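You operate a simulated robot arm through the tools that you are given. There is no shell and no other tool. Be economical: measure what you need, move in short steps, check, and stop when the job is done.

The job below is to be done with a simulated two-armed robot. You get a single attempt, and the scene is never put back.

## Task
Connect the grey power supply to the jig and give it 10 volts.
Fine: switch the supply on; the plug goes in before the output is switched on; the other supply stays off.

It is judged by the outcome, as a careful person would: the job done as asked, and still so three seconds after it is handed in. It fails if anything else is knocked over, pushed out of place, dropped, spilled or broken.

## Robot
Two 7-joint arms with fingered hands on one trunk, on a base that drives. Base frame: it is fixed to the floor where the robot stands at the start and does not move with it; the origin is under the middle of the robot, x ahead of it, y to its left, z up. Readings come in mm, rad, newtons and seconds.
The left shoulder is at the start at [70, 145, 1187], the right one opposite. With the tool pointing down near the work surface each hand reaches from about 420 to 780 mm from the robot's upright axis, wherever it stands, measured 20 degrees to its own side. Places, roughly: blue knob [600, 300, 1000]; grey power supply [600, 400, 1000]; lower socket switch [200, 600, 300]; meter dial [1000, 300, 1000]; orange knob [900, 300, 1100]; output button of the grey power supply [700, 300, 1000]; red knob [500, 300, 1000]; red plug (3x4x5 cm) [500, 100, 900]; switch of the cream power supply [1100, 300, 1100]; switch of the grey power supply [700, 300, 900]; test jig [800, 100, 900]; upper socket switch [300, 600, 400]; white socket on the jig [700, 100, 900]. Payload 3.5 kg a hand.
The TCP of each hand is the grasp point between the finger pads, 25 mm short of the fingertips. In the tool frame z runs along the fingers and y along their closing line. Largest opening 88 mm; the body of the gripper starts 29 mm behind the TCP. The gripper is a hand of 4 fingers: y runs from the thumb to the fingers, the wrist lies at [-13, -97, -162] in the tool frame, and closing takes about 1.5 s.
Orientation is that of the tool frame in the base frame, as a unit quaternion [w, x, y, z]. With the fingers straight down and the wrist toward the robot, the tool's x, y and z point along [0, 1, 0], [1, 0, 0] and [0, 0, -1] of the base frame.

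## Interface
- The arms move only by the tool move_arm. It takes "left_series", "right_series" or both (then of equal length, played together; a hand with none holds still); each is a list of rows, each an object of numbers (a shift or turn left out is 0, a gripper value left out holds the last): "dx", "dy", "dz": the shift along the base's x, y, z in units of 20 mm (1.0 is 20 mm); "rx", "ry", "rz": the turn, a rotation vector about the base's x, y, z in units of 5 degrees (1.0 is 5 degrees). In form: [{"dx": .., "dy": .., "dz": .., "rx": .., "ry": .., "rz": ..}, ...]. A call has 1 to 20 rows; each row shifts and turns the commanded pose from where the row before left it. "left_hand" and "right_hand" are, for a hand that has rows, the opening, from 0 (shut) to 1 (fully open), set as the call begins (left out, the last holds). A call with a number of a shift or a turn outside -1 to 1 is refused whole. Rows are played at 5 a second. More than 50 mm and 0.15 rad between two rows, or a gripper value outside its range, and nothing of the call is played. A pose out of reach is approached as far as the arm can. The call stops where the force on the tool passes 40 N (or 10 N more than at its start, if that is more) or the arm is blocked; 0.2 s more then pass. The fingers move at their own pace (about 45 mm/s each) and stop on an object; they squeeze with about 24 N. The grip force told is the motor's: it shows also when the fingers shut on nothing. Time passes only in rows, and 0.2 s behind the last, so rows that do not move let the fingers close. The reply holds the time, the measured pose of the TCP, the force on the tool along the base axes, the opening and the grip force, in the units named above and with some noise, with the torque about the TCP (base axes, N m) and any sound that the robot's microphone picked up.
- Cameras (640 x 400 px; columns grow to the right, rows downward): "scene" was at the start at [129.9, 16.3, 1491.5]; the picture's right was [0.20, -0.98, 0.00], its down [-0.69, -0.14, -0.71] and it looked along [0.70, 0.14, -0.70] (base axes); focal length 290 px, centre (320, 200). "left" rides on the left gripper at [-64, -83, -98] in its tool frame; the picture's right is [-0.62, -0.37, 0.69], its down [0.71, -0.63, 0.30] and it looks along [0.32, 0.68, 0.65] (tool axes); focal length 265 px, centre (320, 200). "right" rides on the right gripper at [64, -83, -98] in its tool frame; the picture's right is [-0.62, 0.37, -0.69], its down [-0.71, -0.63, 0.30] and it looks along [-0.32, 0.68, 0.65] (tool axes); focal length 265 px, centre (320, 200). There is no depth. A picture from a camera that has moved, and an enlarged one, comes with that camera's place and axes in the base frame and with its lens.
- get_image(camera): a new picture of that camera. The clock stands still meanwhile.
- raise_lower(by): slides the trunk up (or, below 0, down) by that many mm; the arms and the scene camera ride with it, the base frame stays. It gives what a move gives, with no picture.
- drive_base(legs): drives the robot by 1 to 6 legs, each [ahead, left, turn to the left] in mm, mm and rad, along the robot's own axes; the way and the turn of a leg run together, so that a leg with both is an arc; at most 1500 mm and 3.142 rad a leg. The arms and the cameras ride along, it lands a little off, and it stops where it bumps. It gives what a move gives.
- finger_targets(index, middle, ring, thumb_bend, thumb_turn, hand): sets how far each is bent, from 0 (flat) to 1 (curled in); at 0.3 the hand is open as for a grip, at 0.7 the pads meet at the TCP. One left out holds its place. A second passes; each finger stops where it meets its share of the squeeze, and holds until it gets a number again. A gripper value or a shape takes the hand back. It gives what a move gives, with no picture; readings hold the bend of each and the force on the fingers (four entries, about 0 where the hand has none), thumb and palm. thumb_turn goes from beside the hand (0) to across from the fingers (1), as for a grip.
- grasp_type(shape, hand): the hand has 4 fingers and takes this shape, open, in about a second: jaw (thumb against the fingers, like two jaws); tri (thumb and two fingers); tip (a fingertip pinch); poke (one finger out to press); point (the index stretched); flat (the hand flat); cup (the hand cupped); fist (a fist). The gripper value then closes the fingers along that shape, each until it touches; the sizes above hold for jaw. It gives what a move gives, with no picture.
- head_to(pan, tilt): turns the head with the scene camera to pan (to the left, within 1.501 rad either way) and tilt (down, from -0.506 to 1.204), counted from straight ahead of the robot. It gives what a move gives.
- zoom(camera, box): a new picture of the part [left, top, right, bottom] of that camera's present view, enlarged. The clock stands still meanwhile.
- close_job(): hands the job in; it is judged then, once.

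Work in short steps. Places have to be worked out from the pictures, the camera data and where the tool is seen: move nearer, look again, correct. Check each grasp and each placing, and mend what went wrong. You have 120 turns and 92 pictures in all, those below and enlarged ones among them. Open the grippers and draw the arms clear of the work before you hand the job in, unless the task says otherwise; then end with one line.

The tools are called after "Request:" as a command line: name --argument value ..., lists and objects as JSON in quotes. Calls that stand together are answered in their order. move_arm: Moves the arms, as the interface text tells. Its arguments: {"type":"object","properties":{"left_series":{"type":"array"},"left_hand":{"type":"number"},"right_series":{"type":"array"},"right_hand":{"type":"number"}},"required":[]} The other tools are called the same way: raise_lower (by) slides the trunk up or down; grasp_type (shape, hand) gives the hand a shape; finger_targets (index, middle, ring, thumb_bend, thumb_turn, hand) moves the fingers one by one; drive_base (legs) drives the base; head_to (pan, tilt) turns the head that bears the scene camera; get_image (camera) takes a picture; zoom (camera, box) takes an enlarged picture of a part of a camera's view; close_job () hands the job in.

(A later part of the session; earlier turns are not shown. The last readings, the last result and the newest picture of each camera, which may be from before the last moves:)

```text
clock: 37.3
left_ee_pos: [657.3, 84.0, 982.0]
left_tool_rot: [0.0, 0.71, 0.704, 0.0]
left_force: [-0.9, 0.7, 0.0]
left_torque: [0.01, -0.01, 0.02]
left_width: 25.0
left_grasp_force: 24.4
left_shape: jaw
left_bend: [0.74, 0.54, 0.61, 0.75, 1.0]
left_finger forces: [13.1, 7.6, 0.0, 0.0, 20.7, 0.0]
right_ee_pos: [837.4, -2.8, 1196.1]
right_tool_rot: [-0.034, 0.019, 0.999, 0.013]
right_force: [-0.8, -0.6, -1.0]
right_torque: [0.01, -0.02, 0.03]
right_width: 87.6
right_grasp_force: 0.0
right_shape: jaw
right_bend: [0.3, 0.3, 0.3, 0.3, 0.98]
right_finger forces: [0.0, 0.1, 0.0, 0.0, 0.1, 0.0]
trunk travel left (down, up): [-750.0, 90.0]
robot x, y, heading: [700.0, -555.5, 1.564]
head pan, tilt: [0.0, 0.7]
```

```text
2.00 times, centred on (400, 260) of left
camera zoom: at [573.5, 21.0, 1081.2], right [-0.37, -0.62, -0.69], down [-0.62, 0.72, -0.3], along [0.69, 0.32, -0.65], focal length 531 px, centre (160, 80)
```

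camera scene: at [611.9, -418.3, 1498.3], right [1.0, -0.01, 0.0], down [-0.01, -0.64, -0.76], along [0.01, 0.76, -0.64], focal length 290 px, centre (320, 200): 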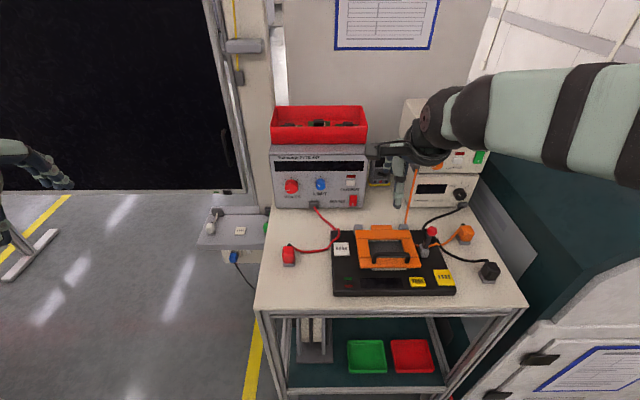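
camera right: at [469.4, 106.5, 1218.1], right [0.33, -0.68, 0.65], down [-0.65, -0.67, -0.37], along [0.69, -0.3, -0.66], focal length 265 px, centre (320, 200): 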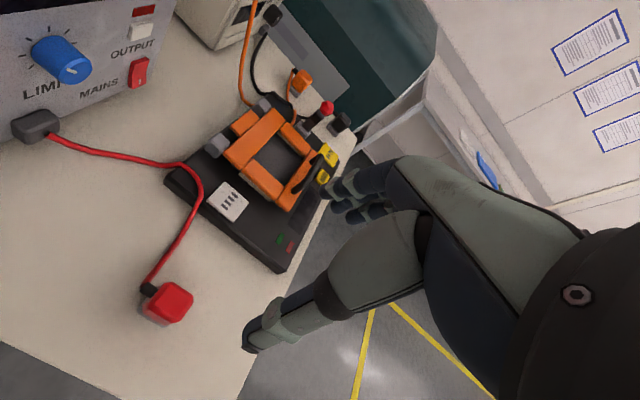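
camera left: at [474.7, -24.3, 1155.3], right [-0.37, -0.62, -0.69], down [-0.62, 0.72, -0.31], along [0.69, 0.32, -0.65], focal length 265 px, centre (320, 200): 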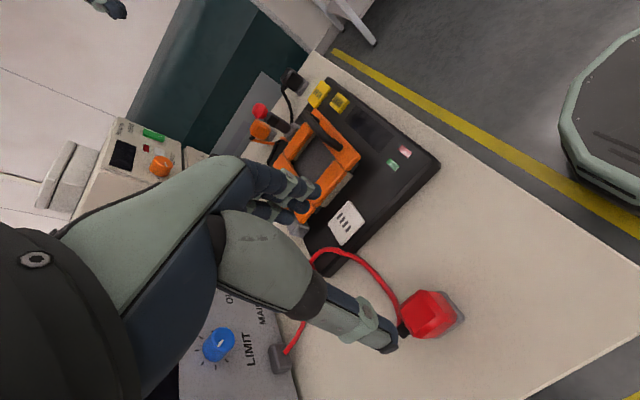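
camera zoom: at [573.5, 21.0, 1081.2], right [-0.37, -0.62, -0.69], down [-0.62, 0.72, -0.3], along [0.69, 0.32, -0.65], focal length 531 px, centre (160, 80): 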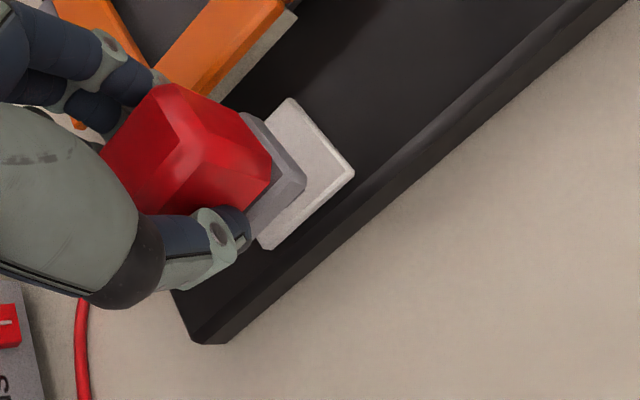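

Triangulating both views, the plug's centre is about 15 mm short in x, is nearly right in y, and is yawed about +3° relative to the socket. I correct that, come down 20 mm and re-check.

Request:
move_arm --left_series '[{"dx": 0.4, "rz": -0.3}, {"dx": 0.35, "rz": -0.3}, {"dz": -0.5}, {"dz": -0.5}]'

Request:
zoom --camera "scene" --box '[270, 210, 350, 260]'

Request:
zoom --camera "left" --box '[260, 160, 480, 298]'

```text
clock: 38.3
left_ee_pos: [671.6, 81.5, 963.2]
left_tool_rot: [0.001, 0.728, 0.686, 0.0]
left_force: [-1.0, 0.8, 0.1]
left_torque: [-0.04, 0.01, 0.02]
left_width: 24.9
left_grasp_force: 24.1
left_shape: jaw
left_bend: [0.74, 0.54, 0.61, 0.75, 1.0]
left_finger forces: [13.2, 7.5, 0.0, 0.0, 20.7, 0.0]
left hand out of reach, approached as far as the arm can: row 4
right_ee_pos: [837.9, -2.7, 1195.8]
right_tool_rot: [-0.034, 0.019, 0.999, 0.013]
right_force: [-0.5, 0.3, 0.3]
right_torque: [-0.02, 0.01, -0.05]
right_width: 87.6
right_grasp_force: 0.1
right_shape: jaw
right_bend: [0.3, 0.3, 0.3, 0.3, 0.98]
right_finger forces: [0.0, 0.0, 0.1, 0.0, 0.1, 0.0]
trunk travel left (down, up): [-750.0, 90.0]
robot x, y, heading: [705.0, -554.9, 1.563]
head pan, tilt: [0.0, 0.7]
```

```text
8.00 times, centred on (310, 235) of scene
camera zoom: at [701.9, -418.4, 1498.3], right [1.0, -0.01, 0.0], down [0.0, -0.64, -0.76], along [0.01, 0.76, -0.64], focal length 2321 px, centre (400, -80)
```

zoom: 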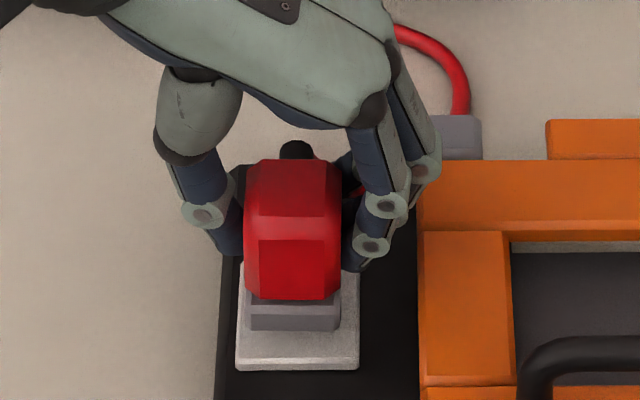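

```text
2.90 times, centred on (370, 229) of left
camera zoom: at [584.9, 22.9, 1062.2], right [-0.4, -0.6, -0.69], down [-0.59, 0.75, -0.31], along [0.7, 0.28, -0.65], focal length 769 px, centre (175, 116)
```

zoom: 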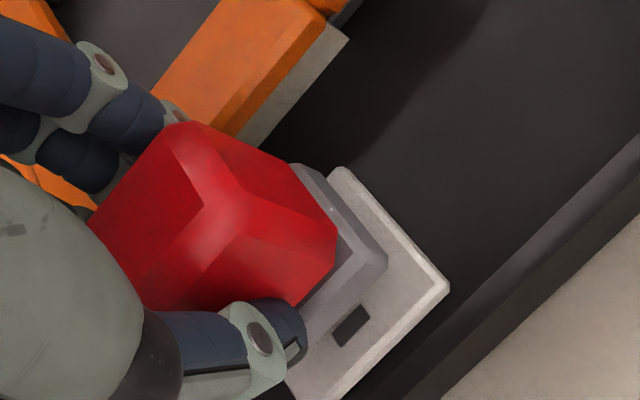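

The left arm is at its reach limit here. I'll lift the plug and shift the base 80 mm further right, after checking that side for obstacles.

Request:
move_arm --left_series '[{"dz": 1, "rz": 0.3}, {"dz": 1}, {"dz": 1}]'

Request:
head_to --pan -0.9 --tilt 0.9

Request:
get_image --camera "scene"

```text
clock: 39.1
left_ee_pos: [672.4, 79.6, 1024.4]
left_tool_rot: [0.0, 0.719, 0.695, -0.001]
left_force: [-0.4, 1.2, -0.6]
left_torque: [0.01, -0.01, 0.0]
left_width: 25.0
left_grasp_force: 24.0
left_shape: jaw
left_bend: [0.74, 0.54, 0.61, 0.75, 1.0]
left_finger forces: [13.1, 7.6, 0.0, 0.0, 20.7, 0.0]
right_ee_pos: [837.4, -2.6, 1196.1]
right_tool_rot: [-0.033, 0.02, 0.999, 0.014]
right_force: [1.0, 0.1, -0.1]
right_torque: [0.0, 0.02, 0.01]
right_width: 87.8
right_grasp_force: 0.0
right_shape: jaw
right_bend: [0.3, 0.3, 0.3, 0.3, 0.98]
right_finger forces: [0.0, 0.1, 0.1, 0.0, 0.1, 0.0]
trunk travel left (down, up): [-750.0, 90.0]
robot x, y, heading: [700.4, -555.3, 1.568]
head pan, tilt: [0.0, 0.7]
```

```text
clock: 40.3
left_ee_pos: [671.1, 80.9, 1024.7]
left_tool_rot: [0.001, 0.719, 0.695, -0.001]
left_force: [-0.3, -0.8, -1.1]
left_torque: [0.02, 0.05, 0.03]
left_width: 25.1
left_grasp_force: 24.2
left_shape: jaw
left_bend: [0.74, 0.54, 0.61, 0.75, 1.0]
left_finger forces: [13.3, 7.5, 0.0, 0.0, 20.8, 0.0]
right_ee_pos: [837.8, -2.9, 1195.7]
right_tool_rot: [-0.033, 0.02, 0.999, 0.014]
right_force: [-0.4, -0.7, 0.7]
right_torque: [0.02, 0.0, 0.02]
right_width: 87.8
right_grasp_force: 0.1
right_shape: jaw
right_bend: [0.3, 0.3, 0.3, 0.3, 0.98]
right_finger forces: [0.0, 0.0, 0.0, 0.0, 0.1, 0.0]
trunk travel left (down, up): [-750.0, 90.0]
robot x, y, heading: [700.6, -555.5, 1.567]
head pan, tilt: [-0.901, 0.901]
```

```text
58 pictures are left
camera scene: at [760.8, -457.2, 1482.2], right [0.62, -0.79, 0.0], down [-0.62, -0.48, -0.62], along [0.49, 0.38, -0.78], focal length 290 px, centre (320, 200)
```

scene: 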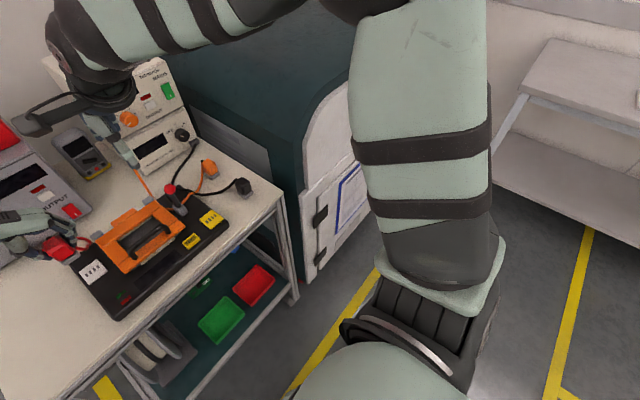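

Right side is clear. I pull the hand back 100 mm in x first so the plug stays where it is, then drive 100 mm right.

Request:
move_arm --left_series '[{"dx": -1}, {"dx": -1}, {"dx": -1}, {"dx": -1}, {"dx": -1}]'

Request:
drive_base --legs '[[20, -100, 0]]'

Request:
head_to --pan 0.15 --tilt 0.75

```text
clock: 41.5
left_ee_pos: [570.3, 82.7, 1024.0]
left_tool_rot: [0.0, 0.718, 0.696, 0.0]
left_force: [0.0, -0.2, 0.1]
left_torque: [0.01, 0.01, 0.01]
left_width: 24.9
left_grasp_force: 23.8
left_shape: jaw
left_bend: [0.74, 0.54, 0.61, 0.75, 1.0]
left_finger forces: [13.2, 7.5, 0.0, 0.1, 20.6, 0.0]
right_ee_pos: [835.9, -3.0, 1197.1]
right_tool_rot: [-0.034, 0.02, 0.999, 0.013]
right_force: [-0.3, -0.2, 1.1]
right_torque: [-0.02, 0.0, 0.01]
right_width: 87.6
right_grasp_force: 0.1
right_shape: jaw
right_bend: [0.3, 0.3, 0.3, 0.3, 0.98]
right_finger forces: [0.0, 0.1, 0.1, 0.0, 0.0, 0.0]
trunk travel left (down, up): [-750.0, 90.0]
robot x, y, heading: [700.0, -556.4, 1.564]
head pan, tilt: [-0.901, 0.901]
```

```text
clock: 42.6
left_ee_pos: [670.5, 100.9, 1024.7]
left_tool_rot: [0.001, 0.719, 0.695, 0.0]
left_force: [0.3, 0.5, -0.9]
left_torque: [0.0, 0.04, 0.01]
left_width: 24.9
left_grasp_force: 24.0
left_shape: jaw
left_bend: [0.74, 0.54, 0.61, 0.75, 1.0]
left_finger forces: [13.2, 7.6, 0.1, 0.0, 20.7, 0.1]
right_ee_pos: [936.3, 16.0, 1196.9]
right_tool_rot: [-0.033, 0.019, 0.999, 0.014]
right_force: [0.5, 0.1, 0.6]
right_torque: [0.02, 0.0, 0.01]
right_width: 87.7
right_grasp_force: 0.0
right_shape: jaw
right_bend: [0.3, 0.3, 0.3, 0.3, 0.98]
right_finger forces: [0.0, 0.0, 0.0, 0.1, 0.0, 0.1]
trunk travel left (down, up): [-750.0, 90.0]
robot x, y, heading: [806.4, -535.4, 1.561]
head pan, tilt: [-0.901, 0.901]
```

```text
clock: 43.9
left_ee_pos: [673.1, 101.9, 1024.0]
left_tool_rot: [0.001, 0.719, 0.695, -0.001]
left_force: [-0.2, 0.0, 0.4]
left_torque: [0.0, 0.0, 0.01]
left_width: 25.0
left_grasp_force: 23.7
left_shape: jaw
left_bend: [0.74, 0.54, 0.61, 0.75, 1.0]
left_finger forces: [13.2, 7.6, 0.1, 0.1, 20.7, 0.0]
right_ee_pos: [937.6, 16.9, 1196.1]
right_tool_rot: [-0.034, 0.021, 0.999, 0.014]
right_force: [0.6, 0.2, 0.3]
right_torque: [-0.01, 0.01, 0.0]
right_width: 87.9
right_grasp_force: 0.0
right_shape: jaw
right_bend: [0.3, 0.3, 0.3, 0.3, 0.98]
right_finger forces: [0.0, 0.1, 0.1, 0.0, 0.0, 0.1]
trunk travel left (down, up): [-750.0, 90.0]
robot x, y, heading: [801.4, -536.1, 1.561]
head pan, tilt: [0.15, 0.75]
```

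The TCP is at [672,101.5,1024]. I bring y back to about 84, restore the −1.5° yaw, descend to 972 and look.

Request:
move_arm --left_series '[{"dy": -0.45, "rz": -0.3}, {"dy": -0.42, "dz": -0.5}, {"dz": -1}, {"dz": -1}]'

Request:
zoom --camera "scene" --box '[250, 180, 410, 280]'

Request:
zoom --camera "left" --box '[260, 160, 480, 298]'

```text
clock: 44.9
left_ee_pos: [671.4, 83.3, 975.1]
left_tool_rot: [0.0, 0.728, 0.686, -0.001]
left_force: [-0.8, -0.1, 0.2]
left_torque: [0.01, 0.01, 0.0]
left_width: 24.8
left_grasp_force: 24.1
left_shape: jaw
left_bend: [0.74, 0.54, 0.61, 0.75, 1.0]
left_finger forces: [13.2, 7.6, 0.0, 0.0, 20.7, 0.0]
right_ee_pos: [937.9, 16.5, 1196.0]
right_tool_rot: [-0.033, 0.02, 0.999, 0.012]
right_force: [-0.4, 0.0, -0.2]
right_torque: [0.01, -0.01, 0.0]
right_width: 87.5
right_grasp_force: 0.0
right_shape: jaw
right_bend: [0.3, 0.3, 0.3, 0.3, 0.98]
right_finger forces: [0.0, 0.1, 0.0, 0.0, 0.1, 0.1]
trunk travel left (down, up): [-750.0, 90.0]
robot x, y, heading: [801.5, -533.0, 1.565]
head pan, tilt: [0.15, 0.75]
```

```text
4.00 times, centred on (330, 230) of scene
camera zoom: at [789.9, -401.8, 1494.0], right [0.99, 0.14, 0.0], down [0.1, -0.68, -0.73], along [-0.1, 0.72, -0.68], focal length 1160 px, centre (280, 80)
```

zoom: 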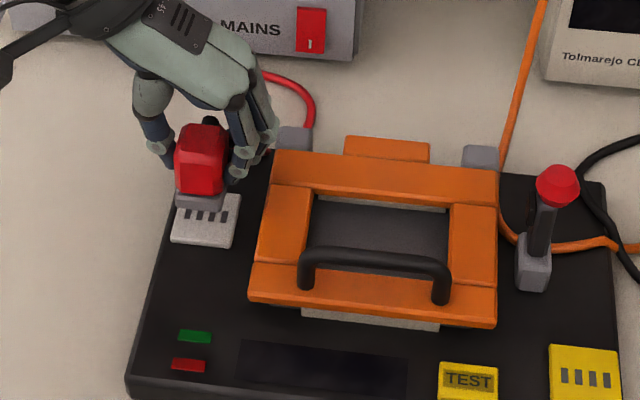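

```text
2.90 times, centred on (370, 229) of left
camera zoom: at [584.8, 26.3, 1073.2], right [-0.4, -0.6, -0.69], down [-0.59, 0.75, -0.3], along [0.7, 0.28, -0.65], focal length 769 px, centre (175, 116)
```

zoom: 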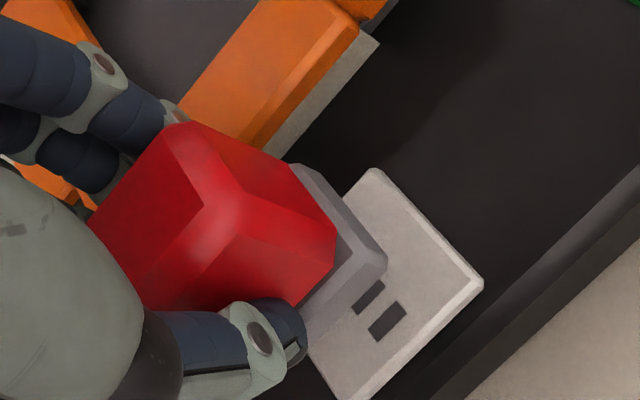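

The offset is now only 1–2 mm. I zoom in more to measure the yaw and the front edges precisely.

Request:
zoom --camera "scene" --box '[285, 205, 325, 245]'

Request:
zoom --camera "left" --box '[340, 200, 450, 300]'

```text
10.00 times, centred on (305, 225) of scene
camera zoom: at [789.9, -401.8, 1494.0], right [0.99, 0.14, 0.0], down [0.1, -0.68, -0.73], along [-0.1, 0.72, -0.68], focal length 2901 px, centre (470, -50)
```

zoom: 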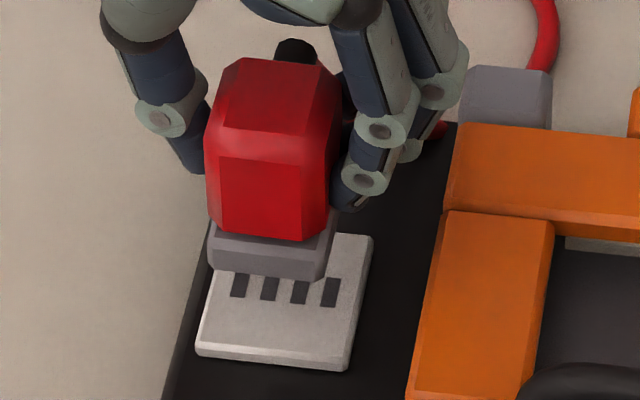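

```text
4.00 times, centred on (395, 250) of left
camera zoom: at [584.8, 26.3, 1073.2], right [-0.4, -0.6, -0.69], down [-0.59, 0.75, -0.3], along [0.7, 0.28, -0.65], focal length 1062 px, centre (20, 0)
```

zoom: 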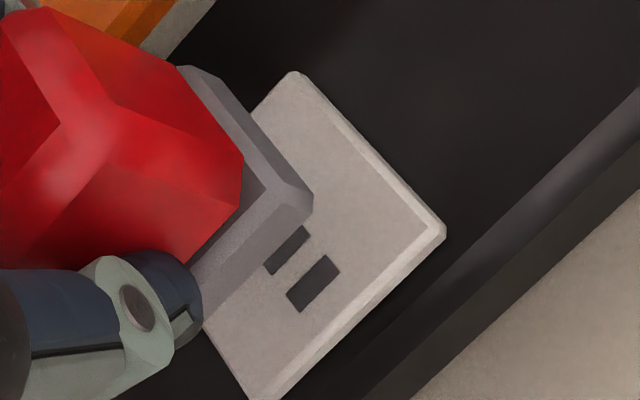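

Plug edge and socket edge are parallel and the centres agree within about 1 mm. I lower it straight down in small steps, watching the force.

Request:
move_arm --left_series '[{"dz": -0.5}, {"dz": -0.5}, {"dz": -0.3}, {}]'

Request:
zoom --camera "scene" --box '[285, 205, 325, 245]'

Request:
zoom --camera "left" --box '[310, 180, 420, 280]'

```text
clock: 45.9
left_ee_pos: [672.3, 83.8, 952.3]
left_tool_rot: [-0.002, 0.728, 0.686, 0.001]
left_force: [-1.2, 2.7, 12.6]
left_torque: [0.08, -0.07, 0.0]
left_width: 25.4
left_grasp_force: 23.9
left_shape: jaw
left_bend: [0.74, 0.54, 0.61, 0.75, 1.0]
left_finger forces: [14.1, 8.6, 0.0, 0.0, 23.9, 0.0]
right_ee_pos: [939.0, 14.2, 1197.5]
right_tool_rot: [-0.034, 0.02, 0.999, 0.013]
right_force: [0.4, -0.4, -0.1]
right_torque: [0.01, 0.01, 0.0]
right_width: 87.7
right_grasp_force: 0.1
right_shape: jaw
right_bend: [0.3, 0.3, 0.3, 0.3, 0.98]
right_finger forces: [0.0, 0.0, 0.0, 0.0, 0.0, 0.0]
trunk travel left (down, up): [-750.0, 90.0]
robot x, y, heading: [803.1, -532.3, 1.555]
head pan, tilt: [0.15, 0.75]
heard: snap
```

```text
10.00 times, centred on (305, 225) of scene
camera zoom: at [790.3, -403.9, 1494.4], right [0.99, 0.14, 0.0], down [0.1, -0.67, -0.73], along [-0.1, 0.72, -0.68], focal length 2901 px, centre (470, -50)
```

zoom: 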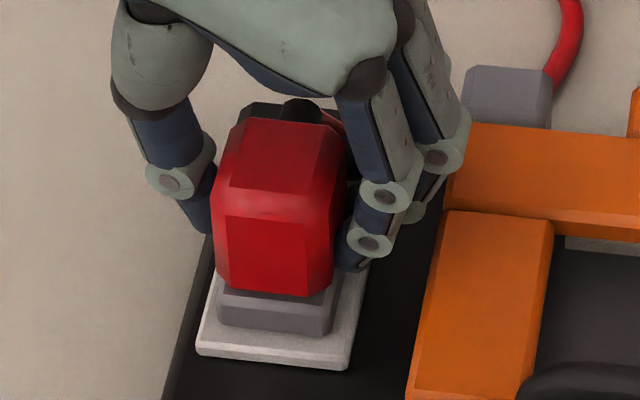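

```text
4.00 times, centred on (365, 230) of left
camera zoom: at [585.3, 25.3, 1049.7], right [-0.4, -0.59, -0.7], down [-0.59, 0.75, -0.3], along [0.7, 0.29, -0.65], focal length 1062 px, centre (140, 80)
```

zoom: 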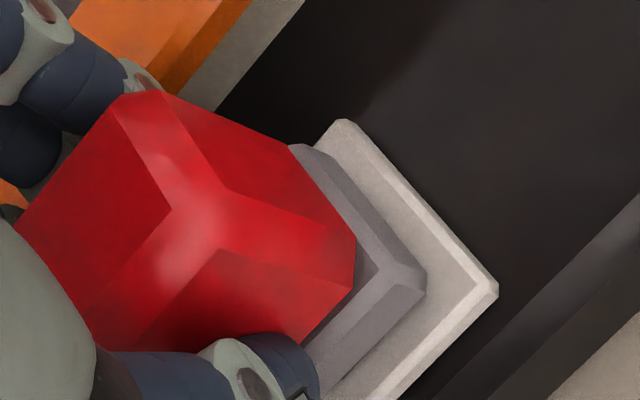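

A snap was heard and the plug looks seated on the plate. I release gently, lift clear and check.

Request:
move_arm --left_series '[{}, {}, {}, {}, {}, {}, {"dz": 0.5}, {"dz": 1}, {"dz": 1}, {"dz": 1}, {"dz": 1}]' --left_hand 0.75

Request:
zoom --camera "scene" --box '[270, 195, 350, 255]'

```text
clock: 48.3
left_ee_pos: [673.2, 83.4, 1038.6]
left_tool_rot: [0.0, 0.728, 0.685, 0.0]
left_force: [0.6, -0.2, 0.2]
left_torque: [-0.03, -0.01, 0.01]
left_width: 65.8
left_grasp_force: 0.1
left_shape: jaw
left_bend: [0.27, 0.36, 0.33, 0.54, 0.99]
left_finger forces: [0.1, 0.0, 0.1, 0.0, 0.1, 0.1]
right_ee_pos: [938.5, 16.0, 1197.2]
right_tool_rot: [-0.034, 0.02, 0.999, 0.014]
right_force: [0.5, 0.5, 1.5]
right_torque: [0.0, -0.01, 0.01]
right_width: 87.5
right_grasp_force: 0.1
right_shape: jaw
right_bend: [0.3, 0.3, 0.3, 0.3, 0.98]
right_finger forces: [0.0, 0.1, 0.0, 0.1, 0.0, 0.0]
trunk travel left (down, up): [-750.0, 90.0]
robot x, y, heading: [798.2, -536.7, 1.558]
head pan, tilt: [0.15, 0.75]
```

```text
6.67 times, centred on (310, 225) of scene
camera zoom: at [790.3, -403.3, 1494.1], right [0.99, 0.14, 0.0], down [0.1, -0.68, -0.73], along [-0.1, 0.72, -0.68], focal length 1934 px, centre (387, 33)
```

zoom: 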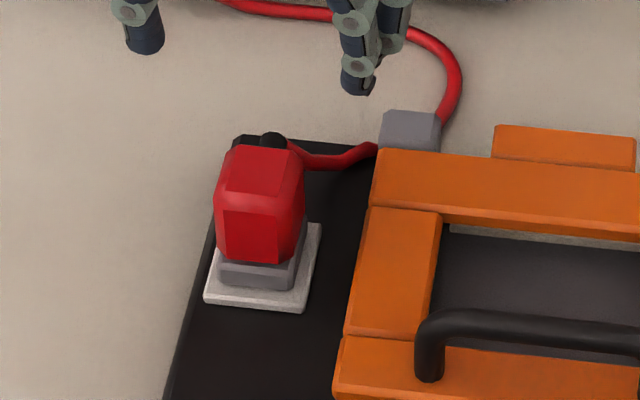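

The plug stands seated. Next is the mains switch, so I back the left hand off a little, change to poke shape, and take a close look at the panel.

Request:
move_arm --left_series '[{"dz": 1, "dy": -1}, {"dz": 1, "dy": -1}, {"dz": 1, "dy": -1}, {"dy": -1, "dz": 1}, {"dy": -1, "rx": 1}, {"rx": 1}, {"rx": 1}, {"rx": 1}, {"rx": 1}, {"rx": 1}, {"rx": 1}, {"rx": 1}, {"rx": 1}]'

Request:
grasp_type --hand "left" --shape "poke"

Request:
get_image --camera "left"

Request:
zoom --camera "scene" --box '[160, 100, 340, 212]'

```text
clock: 51.1
left_ee_pos: [672.7, -15.4, 1118.9]
left_tool_rot: [-0.279, 0.673, 0.633, 0.262]
left_force: [0.3, -0.4, -0.1]
left_torque: [-0.03, 0.02, -0.02]
left_width: 65.8
left_grasp_force: 0.1
left_shape: jaw
left_bend: [0.27, 0.36, 0.33, 0.54, 0.99]
left_finger forces: [0.1, 0.0, 0.0, 0.1, 0.0, 0.0]
right_ee_pos: [939.1, 15.5, 1196.8]
right_tool_rot: [-0.033, 0.019, 0.999, 0.013]
right_force: [0.0, -0.6, 0.4]
right_torque: [-0.01, 0.0, -0.02]
right_width: 87.7
right_grasp_force: 0.0
right_shape: jaw
right_bend: [0.3, 0.3, 0.3, 0.3, 0.98]
right_finger forces: [0.0, 0.1, 0.0, 0.0, 0.1, 0.1]
trunk travel left (down, up): [-750.0, 90.0]
robot x, y, heading: [803.7, -540.1, 1.563]
head pan, tilt: [0.15, 0.75]
```

```text
clock: 52.0
left_ee_pos: [671.7, -15.5, 1118.0]
left_tool_rot: [-0.278, 0.672, 0.634, 0.262]
left_force: [-0.6, 1.1, -0.4]
left_torque: [0.0, 0.01, -0.02]
left_width: 0.1
left_grasp_force: 0.1
left_shape: poke
left_bend: [0.7, 0.7, 0.99, 1.0, 1.0]
left_finger forces: [0.1, 0.1, 0.0, 0.1, 0.0, 0.0]
right_ee_pos: [938.6, 15.3, 1197.5]
right_tool_rot: [-0.033, 0.02, 0.999, 0.014]
right_force: [-0.8, -0.1, 0.5]
right_torque: [-0.02, -0.01, 0.0]
right_width: 87.8
right_grasp_force: 0.0
right_shape: jaw
right_bend: [0.3, 0.3, 0.3, 0.3, 0.98]
right_finger forces: [0.0, 0.0, 0.1, 0.0, 0.0, 0.0]
trunk travel left (down, up): [-750.0, 90.0]
robot x, y, heading: [801.2, -534.8, 1.563]
head pan, tilt: [0.15, 0.75]
```

```text
50 pictures are left
camera left: at [586.0, -126.3, 1145.9], right [-0.41, 0.07, -0.91], down [-0.59, 0.75, 0.31], along [0.7, 0.66, -0.26], focal length 265 px, centre (320, 200)
```

left: 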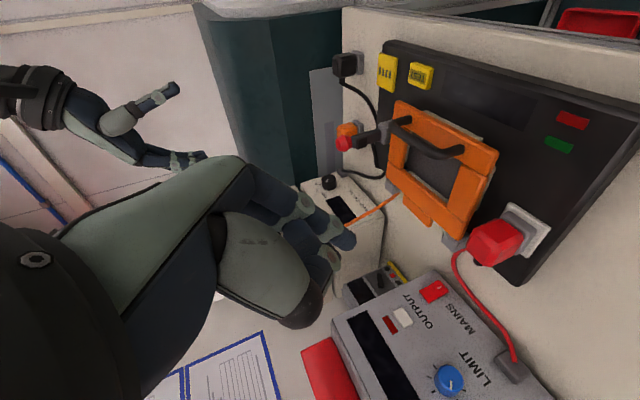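

```text
3.56 times, centred on (250, 156) of scene
camera zoom: at [790.3, -402.6, 1494.1], right [0.99, 0.14, 0.0], down [0.1, -0.68, -0.73], along [-0.1, 0.72, -0.68], focal length 1032 px, centre (569, 356)
```

zoom: 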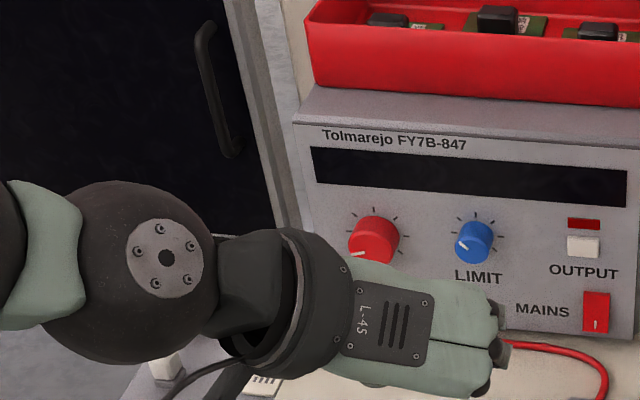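

I fold the middle finger so only the index pokes, and zoom on the mains rocker and output button.

Request:
finger_targets --hand "left" --middle 1.0 --index 0.6

Request:
zoom --camera "scene" --box '[310, 155, 346, 200]'

Request:
zoom --camera "left" --box '[180, 140, 500, 340]'

```text
clock: 53.0
left_ee_pos: [672.5, -15.7, 1118.2]
left_tool_rot: [-0.279, 0.672, 0.634, 0.262]
left_force: [-0.4, -1.1, 0.4]
left_torque: [0.01, -0.05, 0.02]
left_width: 29.4
left_grasp_force: 0.2
left_shape: fingers
left_bend: [0.6, 1.0, 0.99, 1.0, 1.0]
left_finger forces: [0.1, 0.1, 0.0, 0.0, 0.0, 0.0]
right_ee_pos: [937.1, 15.3, 1197.0]
right_tool_rot: [-0.034, 0.019, 0.999, 0.014]
right_force: [0.6, 0.7, -1.2]
right_torque: [0.0, 0.01, 0.0]
right_width: 87.5
right_grasp_force: 0.0
right_shape: jaw
right_bend: [0.3, 0.3, 0.3, 0.3, 0.98]
right_finger forces: [0.0, 0.0, 0.1, 0.0, 0.0, 0.0]
trunk travel left (down, up): [-750.0, 90.0]
robot x, y, heading: [801.5, -537.3, 1.564]
head pan, tilt: [0.15, 0.75]
```

```text
8.89 times, centred on (328, 178) of scene
camera zoom: at [790.2, -402.6, 1494.1], right [0.99, 0.14, 0.0], down [0.1, -0.68, -0.73], along [-0.1, 0.72, -0.68], focal length 2579 px, centre (249, 400)
```

zoom: 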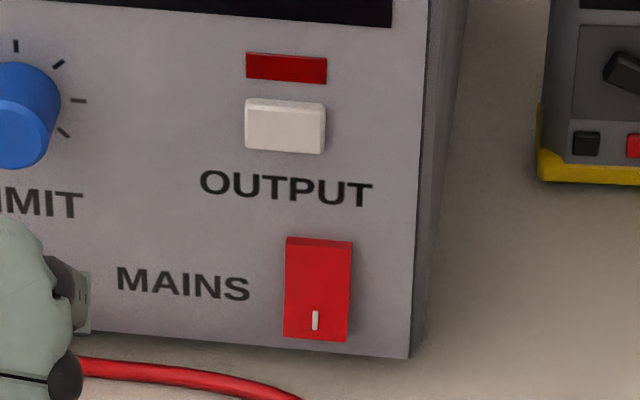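

```text
2.00 times, centred on (340, 240) of left
camera zoom: at [585.9, -126.4, 1145.9], right [-0.41, 0.07, -0.91], down [-0.59, 0.75, 0.32], along [0.7, 0.66, -0.26], focal length 531 px, centre (280, 120)
```

zoom: 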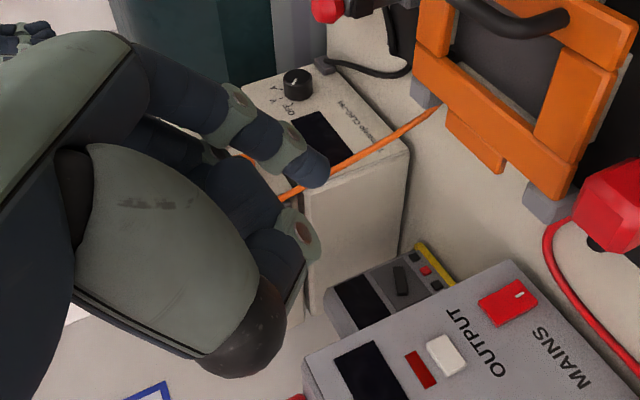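

The rocker's I mark is at its bottom. I pitch the hand to about 55° and bring the index tip toward a point ahead of the switch, then check.

Request:
move_arm --left_series '[{"rx": 1, "dy": 1}, {"rx": 1, "dy": 1}, {"dy": 1, "dx": 0.6}, {"dy": 1, "dx": 0.6}, {"dy": 1, "dx": 0.5}, {"dy": 1}, {"dy": 1}, {"dy": 1, "dz": -1}, {"dy": 1, "dz": -1}, {"dy": 1, "dz": -1}, {"dz": -1}, {"dz": -1}]'

Request:
zoom --camera "scene" --box '[220, 120, 380, 220]'

Request:
get_image --camera "left"

```text
clock: 55.6
left_ee_pos: [706.1, 185.3, 1017.5]
left_tool_rot: [-0.336, 0.646, 0.608, 0.316]
left_force: [-0.6, 0.2, -0.5]
left_torque: [0.0, 0.0, -0.02]
left_width: 29.7
left_grasp_force: 0.0
left_shape: fingers
left_bend: [0.6, 1.0, 0.99, 1.0, 1.0]
left_finger forces: [0.1, 0.0, 0.1, 0.0, 0.1, 0.0]
right_ee_pos: [939.6, 14.5, 1196.4]
right_tool_rot: [-0.033, 0.02, 0.999, 0.013]
right_force: [0.8, 0.3, -0.7]
right_torque: [0.0, 0.01, -0.01]
right_width: 87.7
right_grasp_force: 0.0
right_shape: jaw
right_bend: [0.3, 0.3, 0.3, 0.3, 0.98]
right_finger forces: [0.1, 0.1, 0.0, 0.1, 0.0, 0.1]
trunk travel left (down, up): [-750.0, 90.0]
robot x, y, heading: [799.9, -532.0, 1.563]
head pan, tilt: [0.15, 0.75]
```

```text
4.00 times, centred on (300, 170) of scene
camera zoom: at [790.2, -402.1, 1494.0], right [0.99, 0.14, 0.0], down [0.1, -0.68, -0.73], along [-0.1, 0.72, -0.68], focal length 1160 px, centre (400, 320)
```

zoom: 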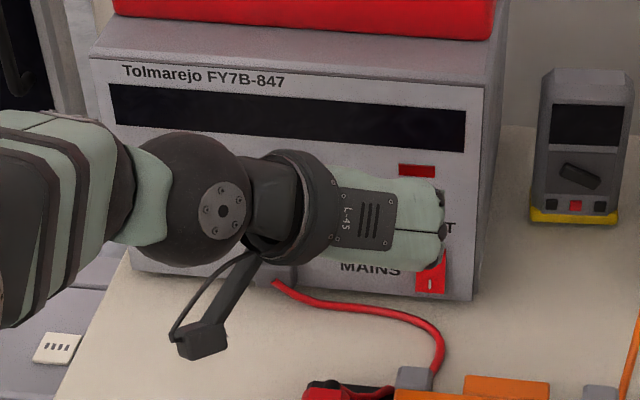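

```text
45 pictures are left
camera left: at [620.1, 70.6, 1026.5], right [-0.4, 0.22, -0.89], down [-0.59, 0.68, 0.44], along [0.7, 0.7, -0.14], focal length 265 px, centre (320, 200)
```

left: 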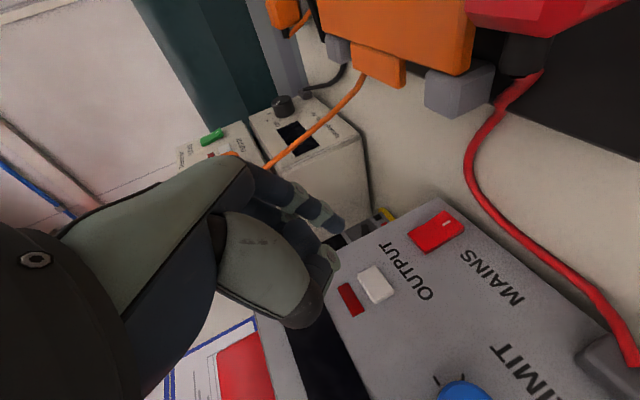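

The index tip is at about [716,194,1001] and the mains centre at about [722,269,916]. I go forward 40 mm at this height, then down in front of the rocker's lower half.

Request:
move_arm --left_series '[{"dy": 1, "dx": 0.2}, {"dy": 1}, {"dz": -1}, {"dz": -1}, {"dz": -1}, {"dz": -1}, {"dz": -0.85}]'

Request:
get_image --camera "left"

Request:
zoom --camera "scene" --box '[220, 130, 380, 230]'

```text
clock: 57.2
left_ee_pos: [710.9, 225.8, 921.7]
left_tool_rot: [-0.337, 0.647, 0.607, 0.316]
left_force: [0.7, 0.5, -0.4]
left_torque: [0.02, 0.0, 0.03]
left_width: 29.3
left_grasp_force: 0.1
left_shape: fingers
left_bend: [0.6, 1.0, 0.99, 1.0, 1.0]
left_finger forces: [0.0, 0.1, 0.0, 0.0, 0.1, 0.0]
right_ee_pos: [939.0, 16.7, 1195.0]
right_tool_rot: [-0.034, 0.019, 0.999, 0.013]
right_force: [-1.1, 1.0, -0.5]
right_torque: [-0.03, -0.03, -0.01]
right_width: 87.7
right_grasp_force: 0.0
right_shape: jaw
right_bend: [0.3, 0.3, 0.3, 0.3, 0.98]
right_finger forces: [0.1, 0.0, 0.1, 0.0, 0.0, 0.1]
trunk travel left (down, up): [-750.0, 90.0]
robot x, y, heading: [801.2, -533.2, 1.559]
head pan, tilt: [0.15, 0.75]
```

```text
44 pictures are left
camera left: at [624.6, 111.5, 929.9], right [-0.41, 0.22, -0.89], down [-0.59, 0.68, 0.44], along [0.7, 0.7, -0.14], focal length 265 px, centre (320, 200)
```

left: 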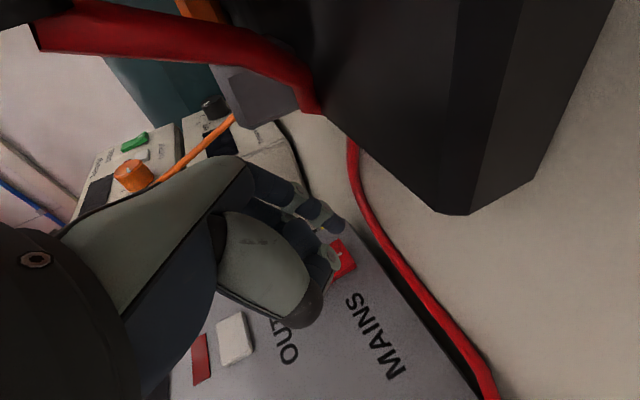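

```text
4.00 times, centred on (300, 180) of scene
camera zoom: at [790.5, -402.2, 1494.1], right [0.99, 0.14, 0.0], down [0.1, -0.68, -0.73], along [-0.1, 0.72, -0.68], focal length 1160 px, centre (400, 280)
```

zoom: 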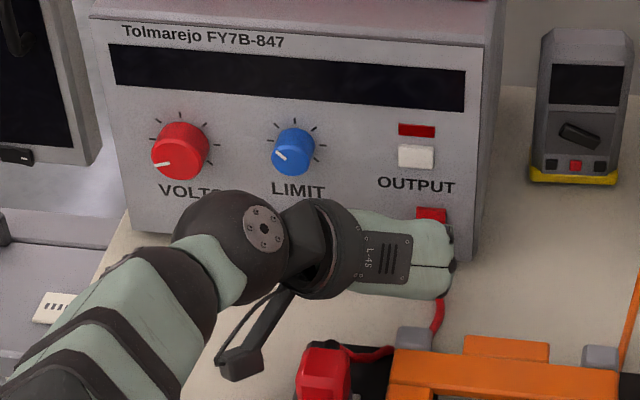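

The tip is aligned with the rocker's lower half. I press forward in small steps, watching the force.

Request:
move_arm --left_series '[{"dy": 0.5}, {"dy": 0.4}, {"dy": 0.3}]'

Request:
zoom --camera "left" --box '[240, 160, 440, 300]'

```text
clock: 58.0
left_ee_pos: [711.6, 228.6, 923.9]
left_tool_rot: [-0.336, 0.646, 0.608, 0.317]
left_force: [0.1, 0.2, -0.9]
left_torque: [-0.01, 0.0, 0.0]
left_width: 29.7
left_grasp_force: 0.1
left_shape: fingers
left_bend: [0.6, 1.0, 0.99, 1.0, 1.0]
left_finger forces: [0.0, 0.0, 0.0, 0.0, 0.1, 0.0]
left hand out of reach, approached as far as the arm can: row 1, 2, 3
right_ee_pos: [938.3, 15.0, 1196.6]
right_tool_rot: [-0.034, 0.019, 0.999, 0.014]
right_force: [-0.1, 0.5, -0.2]
right_torque: [0.01, -0.02, 0.01]
right_width: 87.4
right_grasp_force: 0.0
right_shape: jaw
right_bend: [0.3, 0.3, 0.3, 0.3, 0.98]
right_finger forces: [0.0, 0.1, 0.1, 0.1, 0.1, 0.0]
trunk travel left (down, up): [-750.0, 90.0]
robot x, y, heading: [801.4, -532.7, 1.561]
head pan, tilt: [0.15, 0.75]
```

```text
2.86 times, centred on (340, 230) of left
camera zoom: at [624.7, 114.7, 931.9], right [-0.4, 0.22, -0.89], down [-0.59, 0.68, 0.44], along [0.7, 0.7, -0.14], focal length 758 px, centre (263, 114)
```

zoom: 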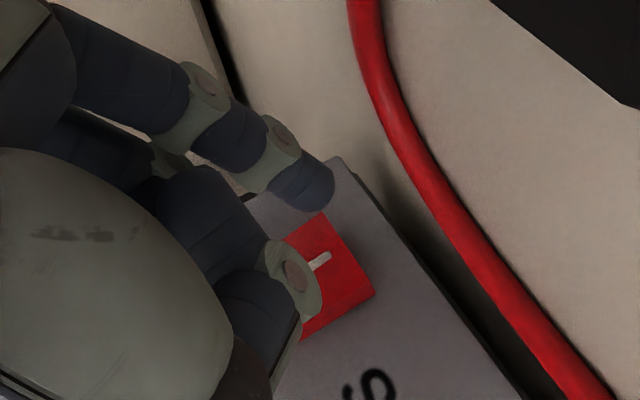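

The arm is out of reach again by about 30 mm. I back off and up with both hands, lower the trunk 140 mm and edge the base 25 mm forward.

Request:
move_arm --left_series '[{"dy": -1}, {"dy": -1, "dz": 1}, {"dz": 1}, {"dz": 1}, {"dz": 1}, {"dz": 1}, {"dz": 1}, {"dz": 1}, {"dz": 1}]' --right_series '[{}, {"dz": 1}, {"dz": 1}, {"dz": 1}, {"dz": 1}, {"dz": 1}, {"dz": 1}, {"dz": 1}, {}]'

Request:
raise_lower --by -140

Request:
drive_base --legs '[[25, 0, 0]]'

Request:
get_image --camera "left"

```text
clock: 60.0
left_ee_pos: [711.9, 187.5, 1083.9]
left_tool_rot: [-0.336, 0.646, 0.608, 0.316]
left_force: [0.9, -0.6, -0.3]
left_torque: [0.02, 0.02, -0.03]
left_width: 29.8
left_grasp_force: 0.0
left_shape: fingers
left_bend: [0.6, 1.0, 0.99, 1.0, 1.0]
left_finger forces: [0.0, 0.0, 0.1, 0.0, 0.1, 0.1]
right_ee_pos: [937.1, 16.7, 1337.9]
right_tool_rot: [-0.033, 0.02, 0.999, 0.013]
right_force: [0.4, -0.4, 0.3]
right_torque: [0.02, 0.0, 0.0]
right_width: 87.4
right_grasp_force: 0.1
right_shape: jaw
right_bend: [0.3, 0.3, 0.3, 0.3, 0.98]
right_finger forces: [0.0, 0.0, 0.1, 0.0, 0.1, 0.0]
trunk travel left (down, up): [-750.0, 90.0]
robot x, y, heading: [799.0, -534.7, 1.56]
head pan, tilt: [0.15, 0.75]
```

```text
clock: 61.7
left_ee_pos: [710.1, 187.9, 942.3]
left_tool_rot: [-0.336, 0.646, 0.608, 0.317]
left_force: [0.0, -0.2, 0.0]
left_torque: [0.01, 0.04, -0.01]
left_width: 29.6
left_grasp_force: 0.0
left_shape: fingers
left_bend: [0.6, 1.0, 0.99, 1.0, 1.0]
left_finger forces: [0.0, 0.0, 0.0, 0.1, 0.0, 0.0]
right_ee_pos: [937.8, 15.8, 1196.6]
right_tool_rot: [-0.034, 0.019, 0.999, 0.014]
right_force: [1.1, 0.6, 0.2]
right_torque: [0.04, -0.01, 0.02]
right_width: 87.5
right_grasp_force: 0.1
right_shape: jaw
right_bend: [0.3, 0.3, 0.3, 0.3, 0.98]
right_finger forces: [0.0, 0.1, 0.1, 0.0, 0.0, 0.0]
trunk travel left (down, up): [-610.0, 230.0]
robot x, y, heading: [802.0, -536.4, 1.562]
head pan, tilt: [0.15, 0.75]
```

```text
clock: 62.5
left_ee_pos: [710.8, 209.5, 945.4]
left_tool_rot: [-0.337, 0.645, 0.608, 0.318]
left_force: [-0.8, 0.1, -0.3]
left_torque: [-0.01, -0.02, 0.03]
left_width: 29.8
left_grasp_force: 0.0
left_shape: fingers
left_bend: [0.6, 1.0, 0.99, 1.0, 1.0]
left_finger forces: [0.0, 0.1, 0.0, 0.1, 0.0, 0.1]
right_ee_pos: [936.2, 38.2, 1198.3]
right_tool_rot: [-0.033, 0.019, 0.999, 0.015]
right_force: [0.7, 0.4, -0.5]
right_torque: [0.0, -0.01, 0.01]
right_width: 87.6
right_grasp_force: 0.1
right_shape: jaw
right_bend: [0.3, 0.3, 0.3, 0.3, 0.98]
right_finger forces: [0.0, 0.0, 0.1, 0.0, 0.0, 0.0]
trunk travel left (down, up): [-610.0, 230.0]
robot x, y, heading: [800.2, -510.6, 1.56]
head pan, tilt: [0.15, 0.75]
```

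```text
41 pictures are left
camera left: at [624.5, 95.6, 953.9], right [-0.41, 0.23, -0.89], down [-0.59, 0.68, 0.44], along [0.7, 0.7, -0.14], focal length 265 px, centre (320, 200)
```

left: 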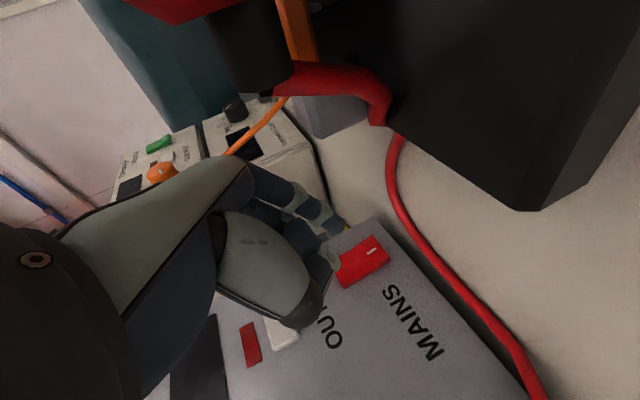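

The TCP is at [711,209,945], putting the tip near [721,220,928]. I lower 22 mm to the I mark and press forward stepwise.

Request:
move_arm --left_series '[{"dz": -1.1}, {"dy": 0.8}]'

Request:
move_arm --left_series '[{"dz": -1}, {"dy": 0.8}, {"dy": 0.4}, {"dy": 0.25}, {"dy": 0.25}]'

Request:
zoom --camera "left" --box '[240, 160, 440, 300]'

```text
refused: -1.1 is not a number from -1 to 1
```

```text
clock: 63.7
left_ee_pos: [712.0, 243.9, 924.9]
left_tool_rot: [-0.336, 0.647, 0.608, 0.316]
left_force: [0.5, -7.4, -0.7]
left_torque: [-0.13, 0.0, -0.12]
left_width: 29.4
left_grasp_force: 4.4
left_shape: fingers
left_bend: [0.6, 1.0, 0.99, 1.0, 1.0]
left_finger forces: [7.9, 0.1, 0.0, 0.0, 0.1, 0.0]
right_ee_pos: [936.6, 40.1, 1199.2]
right_tool_rot: [-0.034, 0.019, 0.999, 0.014]
right_force: [-0.2, -0.8, 0.3]
right_torque: [-0.01, 0.01, 0.0]
right_width: 87.6
right_grasp_force: 0.1
right_shape: jaw
right_bend: [0.3, 0.3, 0.3, 0.3, 0.98]
right_finger forces: [0.0, 0.1, 0.0, 0.0, 0.0, 0.0]
trunk travel left (down, up): [-610.0, 230.0]
robot x, y, heading: [801.7, -509.2, 1.567]
head pan, tilt: [0.15, 0.75]
heard: click
```

```text
2.86 times, centred on (340, 230) of left
camera zoom: at [625.0, 130.2, 932.6], right [-0.4, 0.23, -0.89], down [-0.58, 0.68, 0.44], along [0.7, 0.7, -0.14], focal length 758 px, centre (263, 114)
```

zoom: 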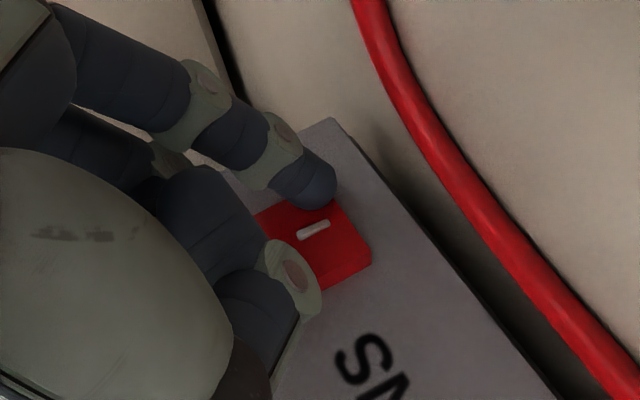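

A click was heard. I back off and check whether the display lit up.

Request:
move_arm --left_series '[{"dy": -1}, {"dy": -0.5}]'

Request:
zoom --camera "scene" --box '[220, 90, 380, 190]'

```text
clock: 64.3
left_ee_pos: [710.7, 215.9, 925.1]
left_tool_rot: [-0.337, 0.645, 0.608, 0.316]
left_force: [-0.9, 0.3, -1.0]
left_torque: [0.02, -0.02, 0.01]
left_width: 29.9
left_grasp_force: 0.0
left_shape: fingers
left_bend: [0.6, 1.0, 0.99, 1.0, 1.0]
left_finger forces: [0.1, 0.1, 0.1, 0.1, 0.1, 0.1]
right_ee_pos: [936.4, 39.9, 1197.9]
right_tool_rot: [-0.034, 0.019, 0.999, 0.014]
right_force: [0.5, 0.2, 0.1]
right_torque: [-0.01, 0.01, -0.04]
right_width: 87.7
right_grasp_force: 0.0
right_shape: jaw
right_bend: [0.3, 0.3, 0.3, 0.3, 0.98]
right_finger forces: [0.0, 0.1, 0.1, 0.1, 0.1, 0.0]
trunk travel left (down, up): [-610.0, 230.0]
robot x, y, heading: [800.9, -509.3, 1.566]
head pan, tilt: [0.15, 0.75]
```

```text
4.00 times, centred on (300, 140) of scene
camera zoom: at [790.5, -378.2, 1354.1], right [0.99, 0.14, 0.0], down [0.1, -0.68, -0.73], along [-0.1, 0.72, -0.68], focal length 1160 px, centre (400, 440)
```

zoom: 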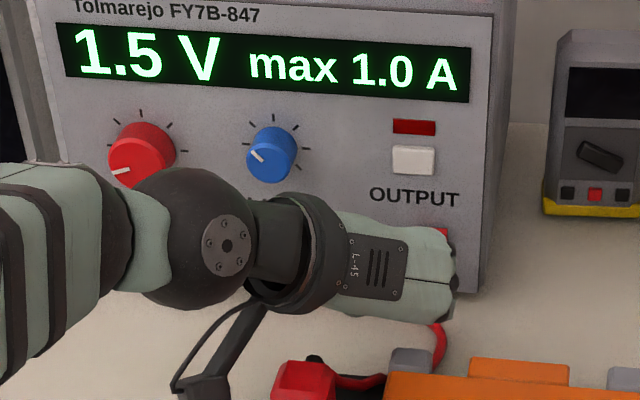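

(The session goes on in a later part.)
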